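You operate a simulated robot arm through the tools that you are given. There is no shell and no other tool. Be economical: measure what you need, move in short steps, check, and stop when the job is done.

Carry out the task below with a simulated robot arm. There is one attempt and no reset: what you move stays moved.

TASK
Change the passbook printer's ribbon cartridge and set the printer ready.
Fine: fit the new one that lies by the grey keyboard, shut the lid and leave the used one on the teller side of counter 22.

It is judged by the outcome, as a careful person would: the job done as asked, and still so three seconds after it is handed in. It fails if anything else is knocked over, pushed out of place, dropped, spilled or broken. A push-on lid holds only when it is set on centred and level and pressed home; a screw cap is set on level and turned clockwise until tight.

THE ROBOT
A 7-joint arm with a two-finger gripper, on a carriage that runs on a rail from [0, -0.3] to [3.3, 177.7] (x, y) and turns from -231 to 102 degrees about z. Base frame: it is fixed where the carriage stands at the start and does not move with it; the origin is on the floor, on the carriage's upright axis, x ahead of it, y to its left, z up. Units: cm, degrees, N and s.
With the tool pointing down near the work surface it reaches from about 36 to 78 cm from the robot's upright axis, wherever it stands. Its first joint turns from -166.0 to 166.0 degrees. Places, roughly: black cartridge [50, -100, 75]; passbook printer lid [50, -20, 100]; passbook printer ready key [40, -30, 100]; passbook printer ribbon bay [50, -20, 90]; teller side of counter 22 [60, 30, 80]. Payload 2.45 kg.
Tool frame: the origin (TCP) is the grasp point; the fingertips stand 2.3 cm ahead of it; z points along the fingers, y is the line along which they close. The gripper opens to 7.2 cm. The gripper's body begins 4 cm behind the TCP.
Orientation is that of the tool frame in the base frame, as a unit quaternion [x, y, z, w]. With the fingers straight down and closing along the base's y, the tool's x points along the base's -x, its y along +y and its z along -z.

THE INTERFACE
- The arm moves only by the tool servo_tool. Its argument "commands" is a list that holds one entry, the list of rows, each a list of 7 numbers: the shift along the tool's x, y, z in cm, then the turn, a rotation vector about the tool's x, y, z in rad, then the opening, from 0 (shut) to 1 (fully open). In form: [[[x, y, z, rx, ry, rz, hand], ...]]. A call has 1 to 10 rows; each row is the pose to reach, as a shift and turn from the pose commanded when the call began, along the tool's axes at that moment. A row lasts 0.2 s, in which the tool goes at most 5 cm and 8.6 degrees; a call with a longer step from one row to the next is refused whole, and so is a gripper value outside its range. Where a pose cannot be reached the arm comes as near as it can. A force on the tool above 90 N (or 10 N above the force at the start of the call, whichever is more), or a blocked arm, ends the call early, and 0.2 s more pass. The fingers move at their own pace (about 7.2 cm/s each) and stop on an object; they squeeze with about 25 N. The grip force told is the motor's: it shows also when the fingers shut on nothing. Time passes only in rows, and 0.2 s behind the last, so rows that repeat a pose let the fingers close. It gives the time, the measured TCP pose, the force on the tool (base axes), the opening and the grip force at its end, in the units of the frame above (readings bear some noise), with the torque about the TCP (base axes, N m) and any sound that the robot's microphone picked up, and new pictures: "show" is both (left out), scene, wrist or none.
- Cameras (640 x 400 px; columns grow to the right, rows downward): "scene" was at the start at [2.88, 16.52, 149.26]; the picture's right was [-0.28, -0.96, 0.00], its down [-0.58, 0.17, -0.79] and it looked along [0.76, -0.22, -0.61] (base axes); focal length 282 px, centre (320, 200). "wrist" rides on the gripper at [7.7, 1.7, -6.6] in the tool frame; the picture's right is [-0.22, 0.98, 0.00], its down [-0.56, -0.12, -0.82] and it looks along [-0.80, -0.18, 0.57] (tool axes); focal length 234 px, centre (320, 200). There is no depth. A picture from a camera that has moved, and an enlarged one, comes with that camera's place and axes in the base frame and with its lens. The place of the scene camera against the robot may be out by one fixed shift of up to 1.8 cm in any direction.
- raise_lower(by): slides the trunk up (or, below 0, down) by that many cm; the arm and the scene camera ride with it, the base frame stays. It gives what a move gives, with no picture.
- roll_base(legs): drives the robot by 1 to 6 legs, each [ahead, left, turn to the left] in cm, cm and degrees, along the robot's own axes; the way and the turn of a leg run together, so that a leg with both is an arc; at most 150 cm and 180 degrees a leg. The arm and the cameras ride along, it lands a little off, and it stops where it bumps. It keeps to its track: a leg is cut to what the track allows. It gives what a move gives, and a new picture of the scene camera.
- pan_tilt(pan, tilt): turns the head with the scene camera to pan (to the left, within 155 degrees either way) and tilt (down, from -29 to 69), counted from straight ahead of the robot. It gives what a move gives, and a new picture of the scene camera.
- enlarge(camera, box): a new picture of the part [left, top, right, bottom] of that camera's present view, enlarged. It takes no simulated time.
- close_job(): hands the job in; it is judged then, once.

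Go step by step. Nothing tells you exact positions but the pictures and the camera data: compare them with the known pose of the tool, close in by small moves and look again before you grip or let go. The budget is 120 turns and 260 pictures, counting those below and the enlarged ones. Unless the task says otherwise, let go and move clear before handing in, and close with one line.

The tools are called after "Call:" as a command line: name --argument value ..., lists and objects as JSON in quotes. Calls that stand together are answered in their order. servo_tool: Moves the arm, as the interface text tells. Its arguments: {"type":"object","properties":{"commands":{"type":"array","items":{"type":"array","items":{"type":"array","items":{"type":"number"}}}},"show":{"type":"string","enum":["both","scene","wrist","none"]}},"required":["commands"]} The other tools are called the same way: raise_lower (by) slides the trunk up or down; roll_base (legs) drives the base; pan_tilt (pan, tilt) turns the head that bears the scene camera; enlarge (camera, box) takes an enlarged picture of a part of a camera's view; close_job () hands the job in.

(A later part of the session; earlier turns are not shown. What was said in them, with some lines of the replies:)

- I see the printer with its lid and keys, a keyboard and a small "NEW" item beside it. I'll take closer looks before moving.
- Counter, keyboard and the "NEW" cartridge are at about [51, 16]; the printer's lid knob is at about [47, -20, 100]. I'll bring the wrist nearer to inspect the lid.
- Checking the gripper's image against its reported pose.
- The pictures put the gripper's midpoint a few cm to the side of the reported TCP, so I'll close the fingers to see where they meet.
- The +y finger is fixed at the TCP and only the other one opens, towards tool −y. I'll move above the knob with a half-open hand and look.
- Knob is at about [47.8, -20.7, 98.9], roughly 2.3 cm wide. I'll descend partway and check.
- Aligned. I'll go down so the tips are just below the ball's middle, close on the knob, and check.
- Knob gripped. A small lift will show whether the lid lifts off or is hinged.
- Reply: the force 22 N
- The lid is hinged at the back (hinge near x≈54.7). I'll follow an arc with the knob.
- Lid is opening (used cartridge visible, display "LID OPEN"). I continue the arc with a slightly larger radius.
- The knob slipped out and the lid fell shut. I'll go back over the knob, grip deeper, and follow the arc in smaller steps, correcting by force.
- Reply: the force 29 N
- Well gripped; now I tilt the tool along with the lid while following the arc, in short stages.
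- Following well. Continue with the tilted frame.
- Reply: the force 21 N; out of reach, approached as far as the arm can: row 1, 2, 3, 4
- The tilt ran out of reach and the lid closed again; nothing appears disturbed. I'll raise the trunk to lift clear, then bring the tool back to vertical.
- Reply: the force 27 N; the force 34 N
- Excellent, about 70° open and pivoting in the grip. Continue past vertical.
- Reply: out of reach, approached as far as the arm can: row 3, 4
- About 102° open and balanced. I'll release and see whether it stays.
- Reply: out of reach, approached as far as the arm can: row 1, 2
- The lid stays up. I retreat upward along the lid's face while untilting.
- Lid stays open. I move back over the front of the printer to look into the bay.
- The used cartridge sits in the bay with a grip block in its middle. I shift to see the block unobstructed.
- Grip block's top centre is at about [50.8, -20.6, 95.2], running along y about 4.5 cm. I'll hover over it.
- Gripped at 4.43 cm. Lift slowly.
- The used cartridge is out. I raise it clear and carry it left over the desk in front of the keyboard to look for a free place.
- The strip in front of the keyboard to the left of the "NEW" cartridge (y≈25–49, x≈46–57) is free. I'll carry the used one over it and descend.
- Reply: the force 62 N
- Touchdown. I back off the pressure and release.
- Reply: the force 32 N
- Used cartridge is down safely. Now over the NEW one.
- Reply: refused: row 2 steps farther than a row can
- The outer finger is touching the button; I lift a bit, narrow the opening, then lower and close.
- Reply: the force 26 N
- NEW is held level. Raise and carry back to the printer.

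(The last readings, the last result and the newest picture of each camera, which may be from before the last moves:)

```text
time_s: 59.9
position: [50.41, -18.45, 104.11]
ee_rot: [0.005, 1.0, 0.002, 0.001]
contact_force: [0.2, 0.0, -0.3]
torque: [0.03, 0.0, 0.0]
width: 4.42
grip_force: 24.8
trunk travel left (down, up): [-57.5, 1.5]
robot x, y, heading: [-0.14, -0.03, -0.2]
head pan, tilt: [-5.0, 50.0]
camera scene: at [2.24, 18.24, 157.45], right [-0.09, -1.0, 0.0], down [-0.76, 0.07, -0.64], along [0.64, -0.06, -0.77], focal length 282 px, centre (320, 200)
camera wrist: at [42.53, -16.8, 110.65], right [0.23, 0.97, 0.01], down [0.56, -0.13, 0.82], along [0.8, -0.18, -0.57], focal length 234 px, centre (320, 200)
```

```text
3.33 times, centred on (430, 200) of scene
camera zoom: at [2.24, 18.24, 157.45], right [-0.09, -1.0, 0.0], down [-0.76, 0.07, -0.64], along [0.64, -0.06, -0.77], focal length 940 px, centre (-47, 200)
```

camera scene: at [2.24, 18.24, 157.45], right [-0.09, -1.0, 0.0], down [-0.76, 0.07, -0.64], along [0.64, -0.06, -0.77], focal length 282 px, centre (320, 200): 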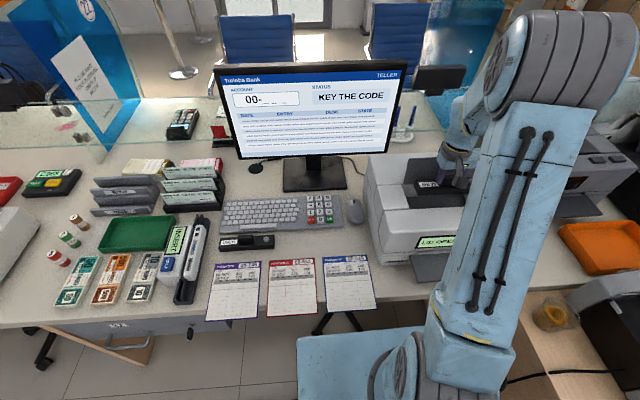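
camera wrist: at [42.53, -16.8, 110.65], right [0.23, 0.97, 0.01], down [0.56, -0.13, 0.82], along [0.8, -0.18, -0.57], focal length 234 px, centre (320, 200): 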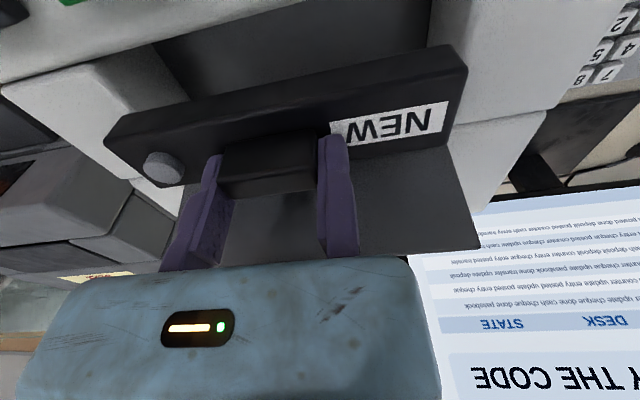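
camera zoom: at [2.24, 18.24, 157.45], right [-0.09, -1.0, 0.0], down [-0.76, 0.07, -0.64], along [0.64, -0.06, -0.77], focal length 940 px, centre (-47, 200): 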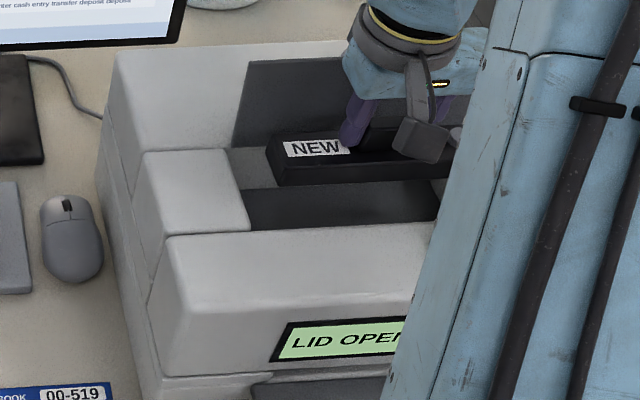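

Call:
servo_tool --commands '[[[-0.45, 0.28, 1, 0, 0, 0, 0], [-0.45, 0.28, 2.5, 0, 0, 0, 0], [-0.45, 0.28, 3.5, 0, 0, 0, 0], [-0.45, 0.28, 4.5, 0, 0, 0, 0], [-0.45, 0.28, 5.3, 0, 0, 0, 0]]]'

Call:
enlarge --camera "scene" --box '[360, 140, 500, 260]'

```text
time_s: 61.1
position: [50.8, -18.12, 99.1]
ee_rot: [0.005, 1.0, 0.003, 0.001]
contact_force: [-0.1, -0.7, 0.2]
torque: [0.03, -0.01, -0.03]
width: 4.44
grip_force: 25.2
trunk travel left (down, up): [-57.5, 1.5]
robot x, y, heading: [-0.17, 0.06, 0.1]
head pan, tilt: [-5.0, 50.0]
camera scene: at [2.22, 18.24, 157.45], right [-0.09, -1.0, 0.0], down [-0.76, 0.07, -0.64], along [0.64, -0.06, -0.77], focal length 282 px, centre (320, 200)
camera wrist: at [43.07, -16.44, 105.47], right [0.23, 0.97, 0.01], down [0.56, -0.13, 0.82], along [0.8, -0.18, -0.57], focal length 234 px, centre (320, 200)
```

scene: 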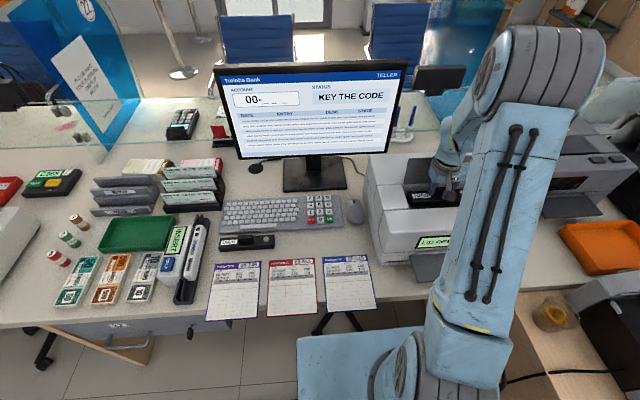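
wrist: 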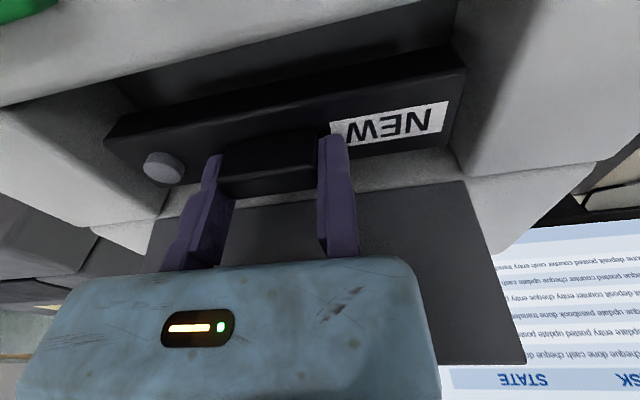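

```text
3.33 times, centred on (430, 200) of scene
camera zoom: at [2.22, 18.24, 157.45], right [-0.09, -1.0, 0.0], down [-0.76, 0.07, -0.64], along [0.64, -0.06, -0.77], focal length 940 px, centre (-47, 200)
```

zoom: 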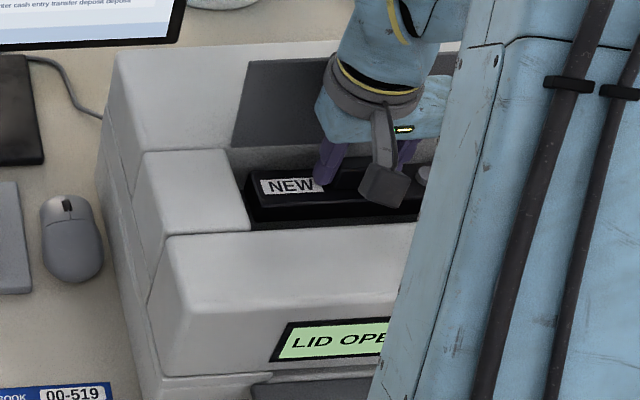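

Entering the bay cleanly. Continue down gently.

Call:
servo_tool --commands '[[[0, 0, 0.7, 0, 0, 0, 0], [0, 0, 1.4, 0, 0, 0, 0], [0, 0, 2.0, 0, 0, 0, 0], [0, 0, 2.5, 0, 0, 0, 0], [0, 0, 2.8, 0, 0, 0, 0]]]' --show "wrist"

```text
time_s: 62.3
position: [50.82, -18.01, 96.36]
ee_rot: [0.004, 1.0, 0.003, 0.001]
contact_force: [-1.8, -0.1, 2.6]
torque: [0.0, -0.2, -0.09]
width: 4.42
grip_force: 24.9
trunk travel left (down, up): [-57.5, 1.5]
robot x, y, heading: [0.02, -0.09, -0.1]
head pan, tilt: [-5.0, 50.0]
camera wrist: at [43.03, -16.31, 102.69], right [0.23, 0.97, 0.01], down [0.56, -0.13, 0.82], along [0.8, -0.18, -0.57], focal length 234 px, centre (320, 200)
```

wrist: 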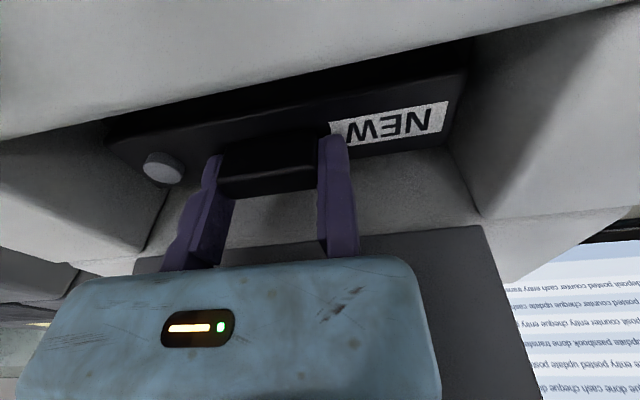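

Call:
servo_tool --commands '[[[0, 0, 0.2, 0, 0, 0, 0], [0, 0, 0.4, 0, 0, 0, 0], [0, 0, 0.6, 0, 0, 0, 0], [0, 0, 0.6, 0, 0, 0, 0]]]' --show "wrist"

```text
time_s: 63.3
position: [50.93, -18.09, 95.83]
ee_rot: [0.005, 1.0, 0.003, 0.002]
contact_force: [-11.4, 0.4, 8.6]
torque: [-0.16, -0.93, -0.19]
width: 4.45
grip_force: 25.2
trunk travel left (down, up): [-57.5, 1.5]
robot x, y, heading: [-0.05, 0.33, 0.0]
head pan, tilt: [-5.0, 50.0]
camera wrist: at [42.97, -16.4, 102.18], right [0.23, 0.97, 0.01], down [0.56, -0.13, 0.82], along [0.8, -0.18, -0.57], focal length 234 px, centre (320, 200)
```

wrist: 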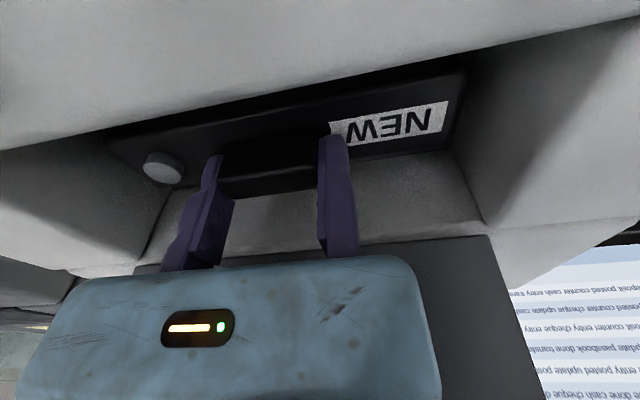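

Call:
servo_tool --commands '[[[0.3, 0, 0, 0, 0, 0, 0], [0.35, 0, 0.2, 0, 0, 0, 0], [0.35, 0, 0.4, 0, 0, 0, 0], [0.35, 0, 0.4, 0, 0, 0, 0]]]' --show "none"

Call:
enlarge --camera "wrist" --box '[80, 20, 500, 282]'

Call:
enlarge --camera "scene" --box '[360, 140, 500, 260]'

```text
time_s: 64.3
position: [50.72, -18.12, 95.7]
ee_rot: [0.004, 1.0, 0.001, 0.005]
contact_force: [9.8, -2.9, 50.0]
torque: [-1.31, 0.21, 0.42]
width: 4.43
grip_force: 25.2
trunk travel left (down, up): [-57.5, 1.5]
robot x, y, heading: [0.11, 0.28, 0.0]
head pan, tilt: [-5.0, 50.0]
```

```text
1.52 times, centred on (290, 151) of wrist
camera zoom: at [42.81, -16.37, 102.03], right [0.23, 0.97, 0.0], down [0.55, -0.13, 0.82], along [0.8, -0.18, -0.57], focal length 357 px, centre (366, 275)
```

zoom: 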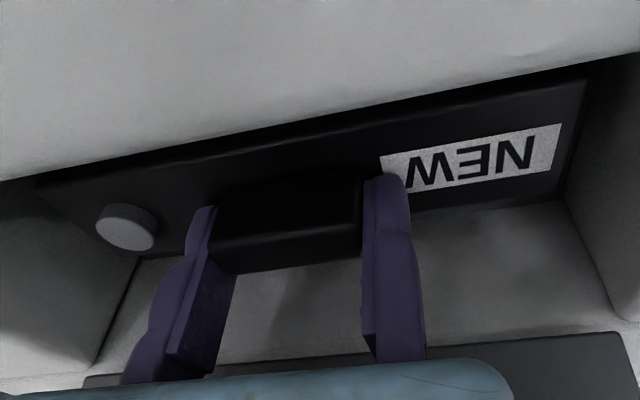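

```text
3.33 times, centred on (430, 200) of scene
camera zoom: at [2.0, 18.35, 157.5], right [-0.09, -1.0, 0.0], down [-0.76, 0.07, -0.64], along [0.64, -0.06, -0.77], focal length 940 px, centre (-47, 200)
```

zoom: 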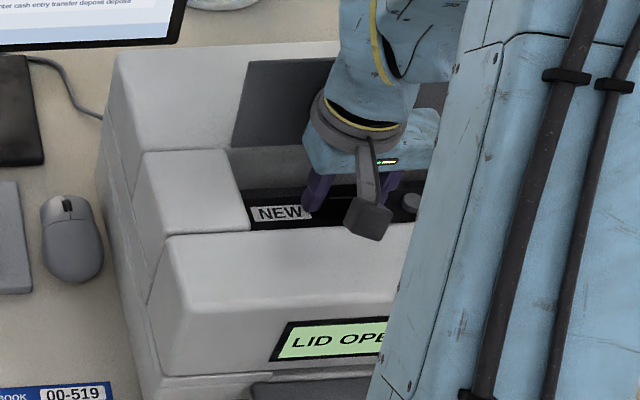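

Bottomed out at about the depth of the old one. Release and rise to inspect.

Call:
servo_tool --commands '[[[-0.1, 0, -0.25, 0, 0, 0, 0], [-0.1, 0, -0.25, 0, 0, 0, 0], [-0.1, 0.05, -0.25, 0, 0, 0, 0.74], [-0.1, 0.2, -0.25, 0, 0, 0, 0.74], [-0.1, 0.2, -0.25, 0, 0, 0, 0.74], [0, 0.2, -3, 0, 0, 0, 0.74], [0, 0.2, -7, 0, 0, 0, 0.74], [0, 0.2, -10, 0, 0, 0, 0.74]]]'

Call:
enlarge --camera "wrist" --box '[160, 0, 480, 200]'

Call:
enlarge --camera "scene" --box '[360, 140, 500, 260]'

```text
time_s: 66.1
position: [50.58, -17.9, 105.23]
ee_rot: [0.005, 1.0, 0.002, 0.0]
contact_force: [-0.3, 0.0, -0.3]
torque: [0.0, 0.03, -0.01]
width: 5.33
grip_force: 0.0
trunk travel left (down, up): [-57.5, 1.5]
robot x, y, heading: [-0.11, -0.17, 0.2]
head pan, tilt: [-5.0, 50.0]
camera scene: at [2.21, 18.25, 157.44], right [-0.09, -1.0, 0.0], down [-0.76, 0.07, -0.64], along [0.64, -0.06, -0.77], focal length 282 px, centre (320, 200)
camera wrist: at [42.69, -16.23, 111.65], right [0.23, 0.97, 0.01], down [0.56, -0.13, 0.82], along [0.8, -0.18, -0.57], focal length 234 px, centre (320, 200)
```

scene: 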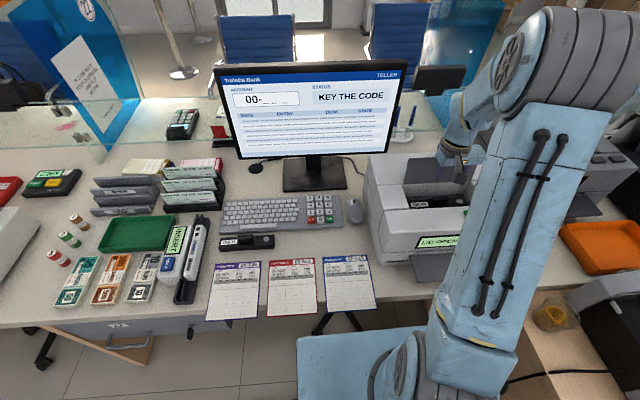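
wrist: 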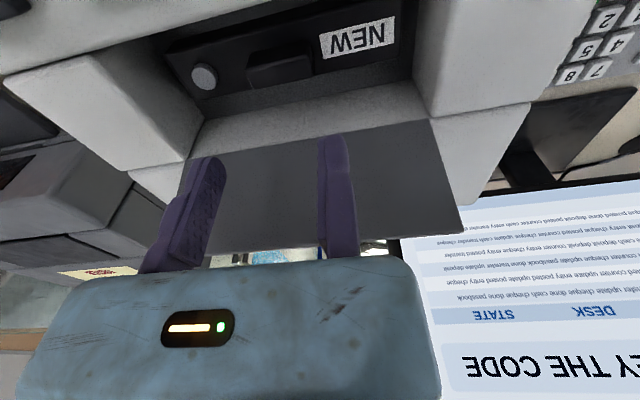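

```text
2.00 times, centred on (320, 100) of wrist
camera zoom: at [42.69, -16.23, 111.65], right [0.23, 0.97, 0.01], down [0.56, -0.13, 0.82], along [0.8, -0.18, -0.57], focal length 468 px, centre (320, 400)
```

zoom: 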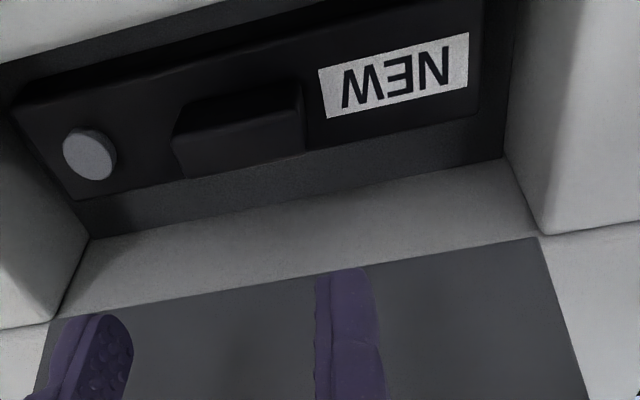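

```text
3.33 times, centred on (430, 200) of scene
camera zoom: at [2.21, 18.25, 157.44], right [-0.09, -1.0, 0.0], down [-0.76, 0.07, -0.64], along [0.64, -0.06, -0.77], focal length 940 px, centre (-47, 200)
```

zoom: 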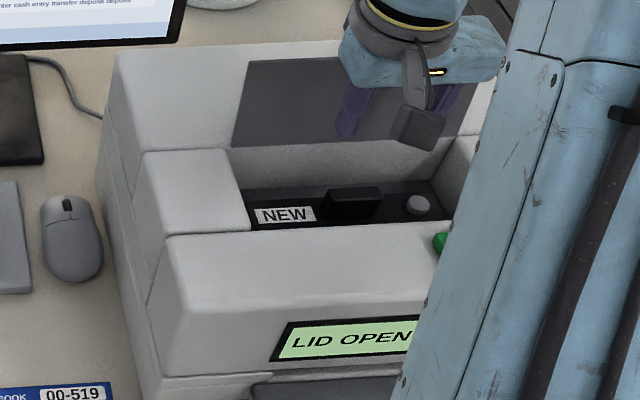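

The new cartridge sits level in the bay. Next: go behind the open lid with closed fingers and push it forward to shut; the display will confirm seating.

Call:
servo_tool --commands '[[[0, 0, -4, 0, 0, 0, 0], [0, 0, -8, 0, 0, 0, 0], [0, -2, -12, 0, 0, 0, 0], [-4, -4, -12, 0, 0, 0, 0], [-8, -5, -12, 0, 0, 0, 0], [-11.8, -6, -12, 0, 0, 0, 0], [-11.8, -6, -8, 0, 0, 0, 0], [-11.8, -6, -4, 0, 0, 0, 0], [-11.8, -6, -4, 0, 0, 0, 0]]]'

```text
time_s: 68.1
position: [62.09, -24.29, 109.27]
ee_rot: [0.004, 1.0, 0.002, 0.001]
contact_force: [-0.1, 0.0, -0.3]
torque: [-0.01, -0.03, -0.01]
width: 0.02
grip_force: 24.9
trunk travel left (down, up): [-57.5, 1.5]
robot x, y, heading: [0.06, 0.0, -0.0]
head pan, tilt: [-5.0, 50.0]
camera scene: at [2.25, 18.23, 157.45], right [-0.09, -1.0, 0.0], down [-0.76, 0.07, -0.64], along [0.64, -0.06, -0.77], focal length 282 px, centre (320, 200)
camera wrist: at [54.28, -22.58, 115.61], right [0.23, 0.97, 0.01], down [0.56, -0.13, 0.82], along [0.8, -0.18, -0.57], focal length 234 px, centre (320, 200)
```

scene: 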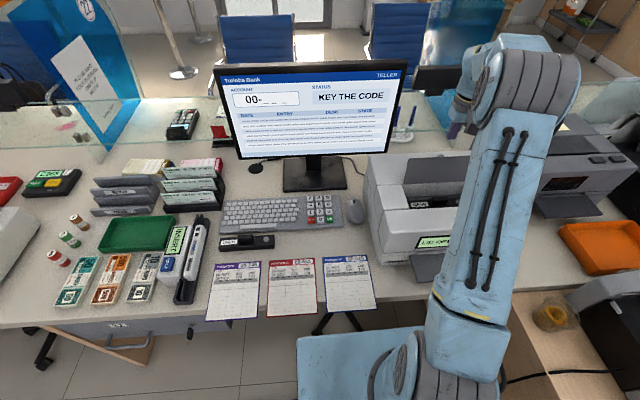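
wrist: 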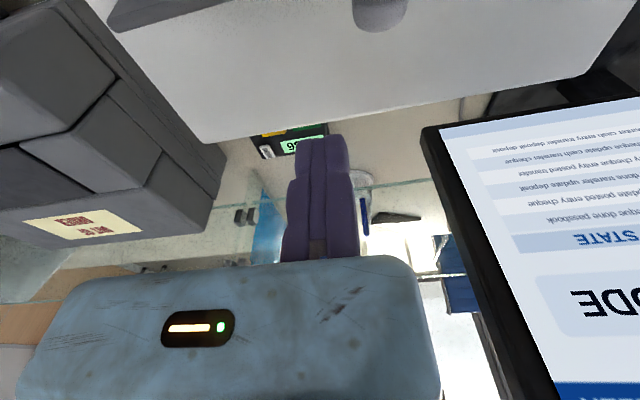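

Call:
servo_tool --commands '[[[0, 0, 2.5, 0, 0, 0, 0], [0, 0, 4.5, 0, 0, 0, 0], [1.5, 0, 4.5, 0, 0, 0, 0], [3, 0, 4.5, 0, 0, 0, 0], [4.5, 0, 4.5, 0, 0, 0, 0]]]' --show "wrist"

```text
time_s: 69.3
position: [57.73, -23.96, 104.83]
ee_rot: [0.005, 1.0, 0.002, 0.001]
contact_force: [-0.2, -1.2, -0.1]
torque: [0.0, 0.01, 0.0]
width: 0.02
grip_force: 25.2
trunk travel left (down, up): [-57.5, 1.5]
robot x, y, heading: [0.09, 0.29, -0.1]
head pan, tilt: [-5.0, 50.0]
camera wrist: at [49.88, -22.29, 111.23], right [0.23, 0.97, 0.01], down [0.56, -0.13, 0.82], along [0.8, -0.18, -0.57], focal length 234 px, centre (320, 200)
```

wrist: 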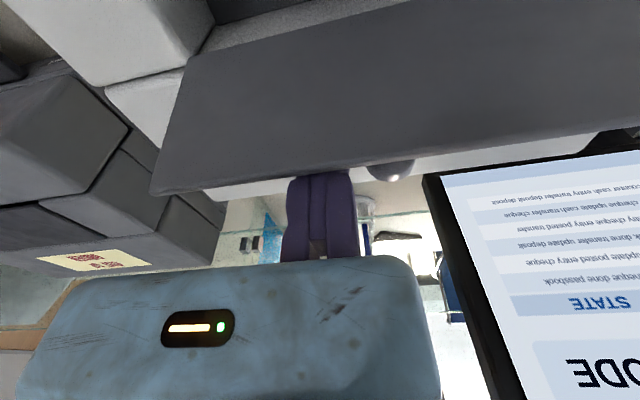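

Call:
servo_tool --commands '[[[0.8, 0, 0, 0, 0, 0, 0], [1.6, 0, 0, 0, 0, 0, 0], [2.4, 0, 0, 0, 0, 0, 0], [3.2, 0, 0, 0, 0, 0, 0], [4, 0, 0, 0, 0, 0, 0]]]'

```text
time_s: 70.5
position: [53.62, -23.94, 104.75]
ee_rot: [0.005, 1.0, 0.003, 0.001]
contact_force: [0.0, -0.2, -0.9]
torque: [0.0, 0.01, -0.01]
width: 0.0
grip_force: 24.9
trunk travel left (down, up): [-57.5, 1.5]
robot x, y, heading: [0.29, -0.26, -0.1]
head pan, tilt: [-5.0, 50.0]
camera scene: at [2.21, 18.24, 157.45], right [-0.09, -1.0, 0.0], down [-0.76, 0.07, -0.64], along [0.64, -0.06, -0.77], focal length 282 px, centre (320, 200)
camera wrist: at [45.86, -22.23, 111.1], right [0.23, 0.97, 0.01], down [0.56, -0.13, 0.82], along [0.8, -0.18, -0.57], focal length 234 px, centre (320, 200)
```

scene: 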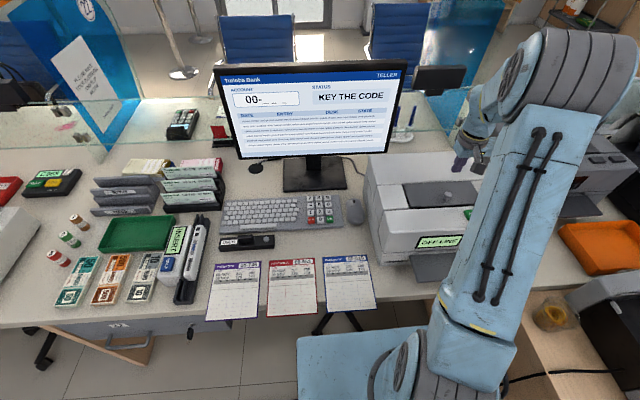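
wrist: 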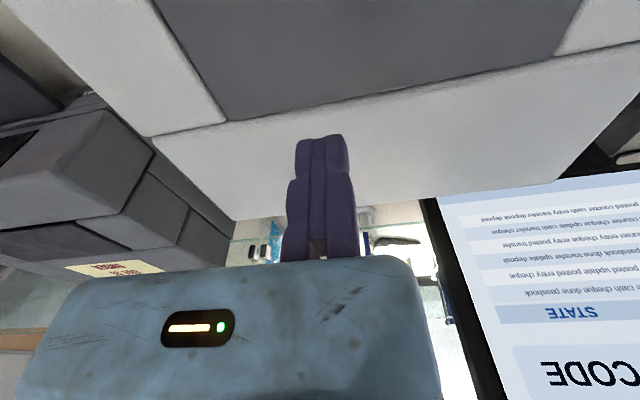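

Lid shut and the display now reads "OFF-LINE", so the ribbon is recognised. I'll check the lid and then locate the READY key.

Call:
servo_tool --commands '[[[4.5, -1, -1, 0, 0, 0, 0], [9, -1.5, -1, 0, 0, 0, 0], [11.8, -2, -1, 0, 0, 0, 0], [11.8, -2, -1, 0, 0.14, 0, 0], [11.8, -2, -1, 0, 0.28, 0, 0], [11.8, -2, -1, 0, 0.35, 0, 0], [11.8, -2, -1, 0, 0.35, 0, 0]]]' --show "wrist"

Call:
enlarge --camera "scene" --box '[360, 140, 500, 260]'

```text
time_s: 72.1
position: [42.12, -25.88, 105.77]
ee_rot: [0.004, 0.985, 0.003, -0.173]
contact_force: [0.5, -0.2, -0.4]
torque: [-0.01, 0.01, 0.02]
width: 0.01
grip_force: 25.0
trunk travel left (down, up): [-57.5, 1.5]
robot x, y, heading: [-0.02, 0.33, 0.1]
head pan, tilt: [-5.0, 50.0]
camera wrist: at [36.95, -24.17, 114.47], right [0.21, 0.97, -0.07], down [0.81, -0.13, 0.58], along [0.55, -0.18, -0.81], focal length 234 px, centre (320, 200)
```

wrist: 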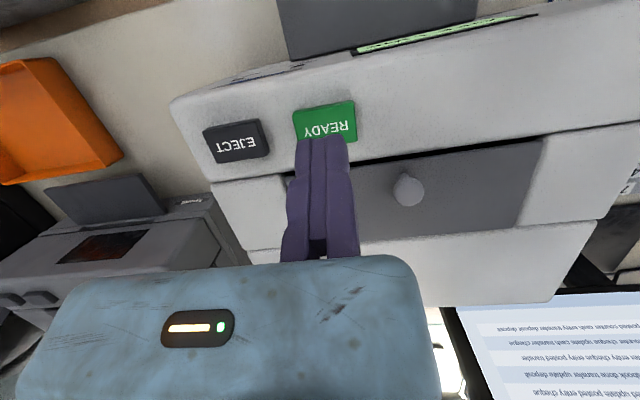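

```text
3.33 times, centred on (430, 200) of scene
camera zoom: at [2.22, 18.24, 157.45], right [-0.09, -1.0, 0.0], down [-0.76, 0.07, -0.64], along [0.64, -0.06, -0.77], focal length 940 px, centre (-47, 200)
```

zoom: 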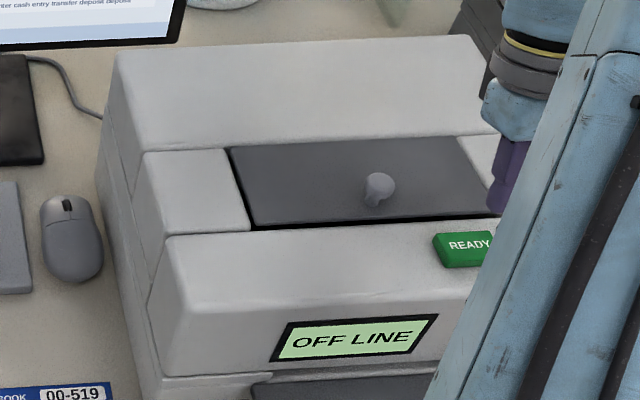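

Lid is flush. READY key at about [41.8, -26.0]; I press it with the closed fingers.

Call:
servo_tool --commands '[[[0, -0.1, 0, 0, -0.14, 0, 0], [0, -0.1, 0, 0, -0.28, 0, 0], [0, -0.1, 0, 0, -0.348, 0, 0], [-1.0, -0.1, 3.4, 0, -0.348, 0, 0], [-1.0, -0.1, 3.4, 0, -0.348, 0, 0]]]'

Call:
enlarge --camera "wrist" --box '[160, 0, 480, 200]'

```text
time_s: 73.3
position: [41.95, -25.91, 102.14]
ee_rot: [0.004, 1.0, 0.003, 0.0]
contact_force: [0.4, 0.4, 0.0]
torque: [-0.01, 0.02, 0.0]
width: 0.0
grip_force: 25.2
trunk travel left (down, up): [-57.5, 1.5]
robot x, y, heading: [-0.15, -0.01, 0.1]
head pan, tilt: [-5.0, 50.0]
camera scene: at [2.26, 18.22, 157.45], right [-0.09, -1.0, 0.0], down [-0.76, 0.07, -0.64], along [0.64, -0.06, -0.77], focal length 282 px, centre (320, 200)
camera wrist: at [34.06, -24.28, 108.51], right [0.23, 0.97, 0.01], down [0.56, -0.13, 0.82], along [0.8, -0.18, -0.57], focal length 234 px, centre (320, 200)
```

scene: 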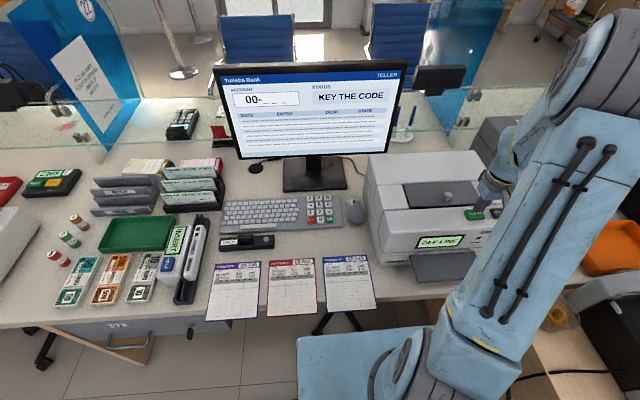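
wrist: 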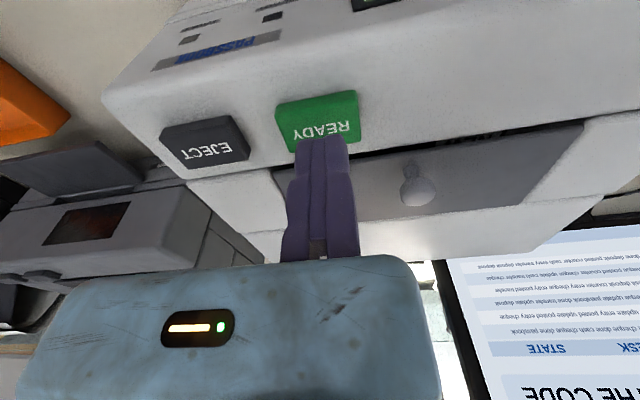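

```text
2.00 times, centred on (320, 100) of wrist
camera zoom: at [34.06, -24.28, 108.51], right [0.23, 0.97, 0.01], down [0.56, -0.13, 0.82], along [0.8, -0.18, -0.57], focal length 468 px, centre (320, 400)
```

zoom: 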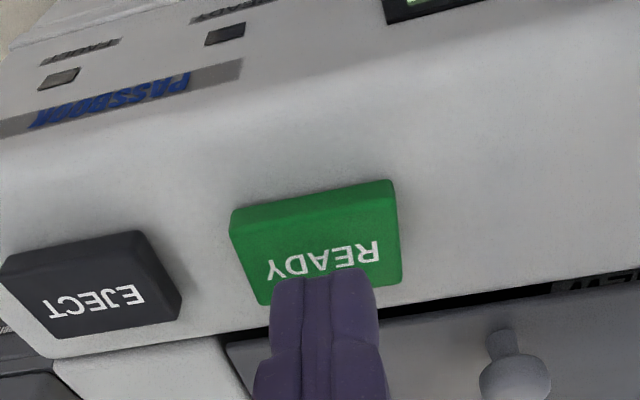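

Call:
servo_tool --commands '[[[0, 0, 0.5, 0, 0, 0, 0], [0, 0, 1.0, 0, 0, 0, 0], [0, 0, 1.4, 0, 0, 0, 0], [0, 0, 1.7, 0, 0, 0, 0]]]' --show "scene"

```text
time_s: 74.3
position: [41.79, -25.87, 100.55]
ee_rot: [0.005, 1.0, 0.003, 0.001]
contact_force: [0.2, 0.4, 0.3]
torque: [0.0, 0.04, 0.01]
width: 0.0
grip_force: 25.1
trunk travel left (down, up): [-57.5, 1.5]
robot x, y, heading: [0.07, 0.07, -0.4]
head pan, tilt: [-5.0, 50.0]
camera scene: at [2.21, 18.24, 157.45], right [-0.09, -1.0, 0.0], down [-0.76, 0.07, -0.64], along [0.64, -0.06, -0.77], focal length 282 px, centre (320, 200)
```

scene: 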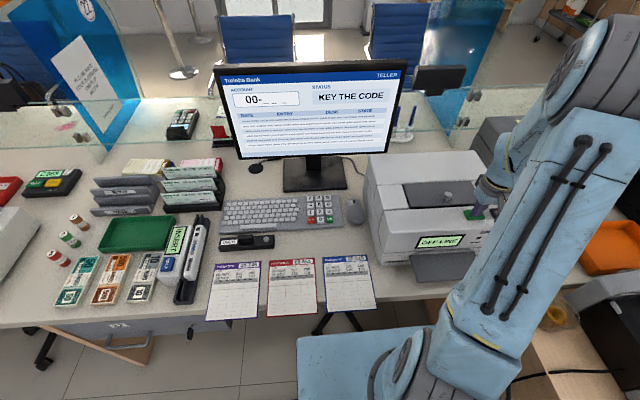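

Call:
servo_tool --commands '[[[0, 0, 0.2, 0, 0, 0, 0], [0, 0, 0.4, 0, 0, 0, 0], [0, 0, 0.6, 0, 0, 0, 0], [0, 0, 0.6, 0, 0, 0, 0]]]' --show "scene"

```text
time_s: 75.3
position: [41.96, -25.84, 99.99]
ee_rot: [0.005, 1.0, 0.002, 0.0]
contact_force: [0.2, 2.0, 4.5]
torque: [0.07, -0.01, -0.05]
width: 0.58
grip_force: 28.3
trunk travel left (down, up): [-57.5, 1.5]
robot x, y, heading: [-0.39, 0.12, -0.1]
head pan, tilt: [-5.0, 50.0]
heard: click
camera scene: at [2.19, 18.27, 157.45], right [-0.09, -1.0, 0.0], down [-0.76, 0.07, -0.64], along [0.64, -0.06, -0.77], focal length 282 px, centre (320, 200)
```

scene: 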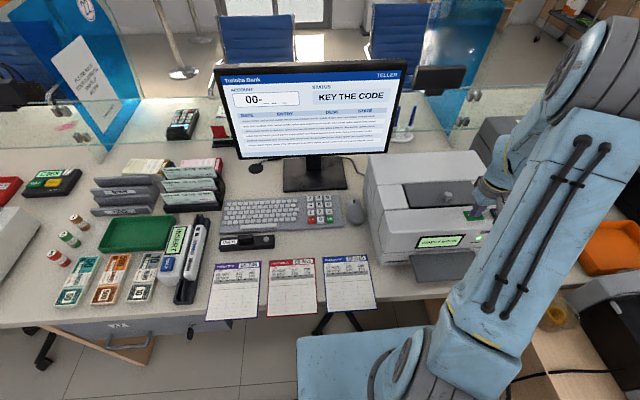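

A click; the display changed. Lift straight off and check.

Call:
servo_tool --commands '[[[0, 0, -1, 0, 0, 0, 0], [0, 0, -4, 0, 0, 0, 0], [0, 0, -8, 0, 0, 0, 0], [0, 0, -12, 0, 0, 0, 0], [0, -3, -14, 0, 0, 0, 0], [0, -3, -14, 0, 0, 0, 0]]]'

Call:
enlarge --camera "scene" --box '[340, 140, 520, 280]'

Call:
enlarge --camera "scene" --box '[150, 170, 380, 330]'

```text
time_s: 76.7
position: [41.54, -29.29, 113.66]
ee_rot: [0.005, 1.0, 0.002, 0.0]
contact_force: [0.0, -0.6, -0.6]
torque: [0.01, 0.03, 0.02]
width: 0.0
grip_force: 28.0
trunk travel left (down, up): [-57.5, 1.5]
robot x, y, heading: [-0.12, -0.24, 0.2]
head pan, tilt: [-5.0, 50.0]
camera scene: at [2.22, 18.21, 157.45], right [-0.09, -1.0, 0.0], down [-0.76, 0.07, -0.64], along [0.64, -0.06, -0.77], focal length 282 px, centre (320, 200)
camera wrist: at [33.76, -27.56, 120.08], right [0.23, 0.97, 0.01], down [0.56, -0.13, 0.82], along [0.8, -0.18, -0.57], focal length 234 px, centre (320, 200)
```

scene: 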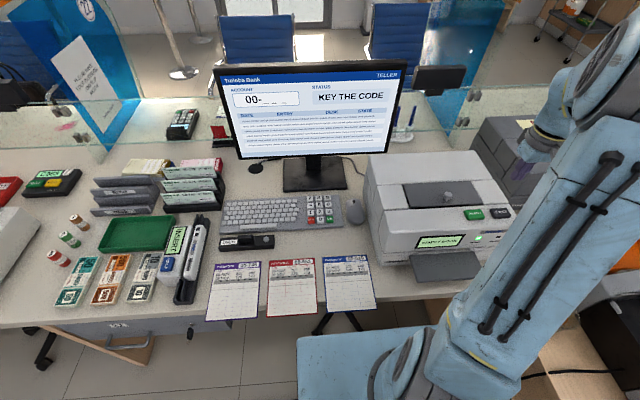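
wrist: 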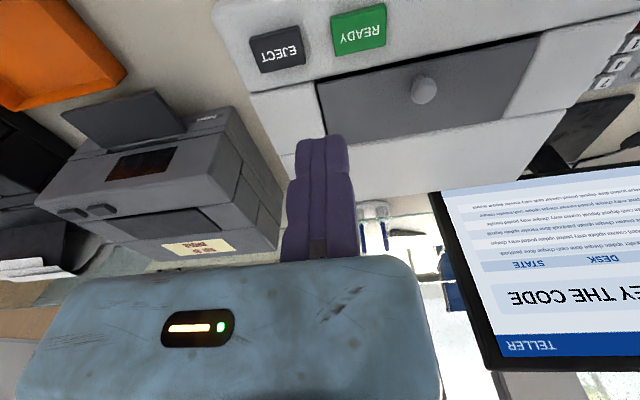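

```text
2.86 times, centred on (430, 210) of scene
camera zoom: at [2.22, 18.21, 157.45], right [-0.09, -1.0, 0.0], down [-0.76, 0.07, -0.64], along [0.64, -0.06, -0.77], focal length 805 px, centre (6, 171)
```

zoom: 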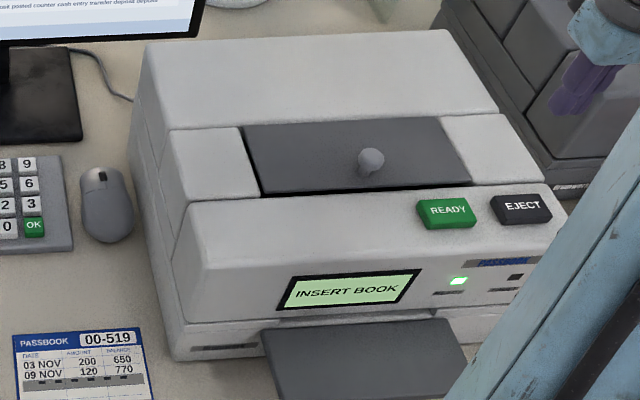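

```text
2.50 times, centred on (265, 250) of scene
camera zoom: at [2.22, 18.21, 157.45], right [-0.09, -1.0, 0.0], down [-0.76, 0.07, -0.64], along [0.64, -0.06, -0.77], focal length 705 px, centre (458, 75)
```

zoom: 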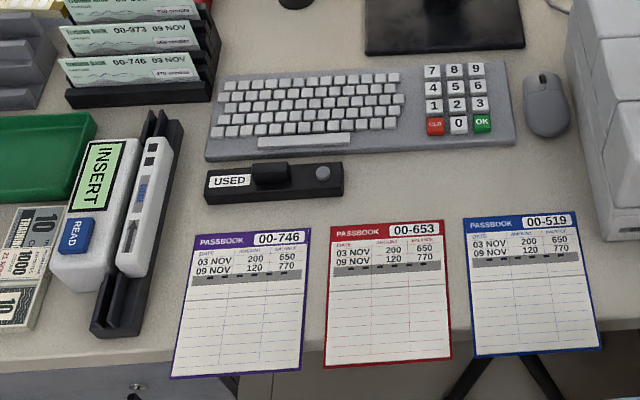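

The printer shows "INSERT BOOK" with a green light. The lid is flush, the used cartridge lies on the teller side of counter 22, nothing else has moved, and the hand is clear, so I'm handing in.

Call:
close_job

```text
The job is handed in.
```

The new ribbon cartridge is fitted, the lid is shut, and the printer is ready: it shows "INSERT BOOK" with a green light. The used cartridge is on the teller side of counter 22, in front of the keyboard.
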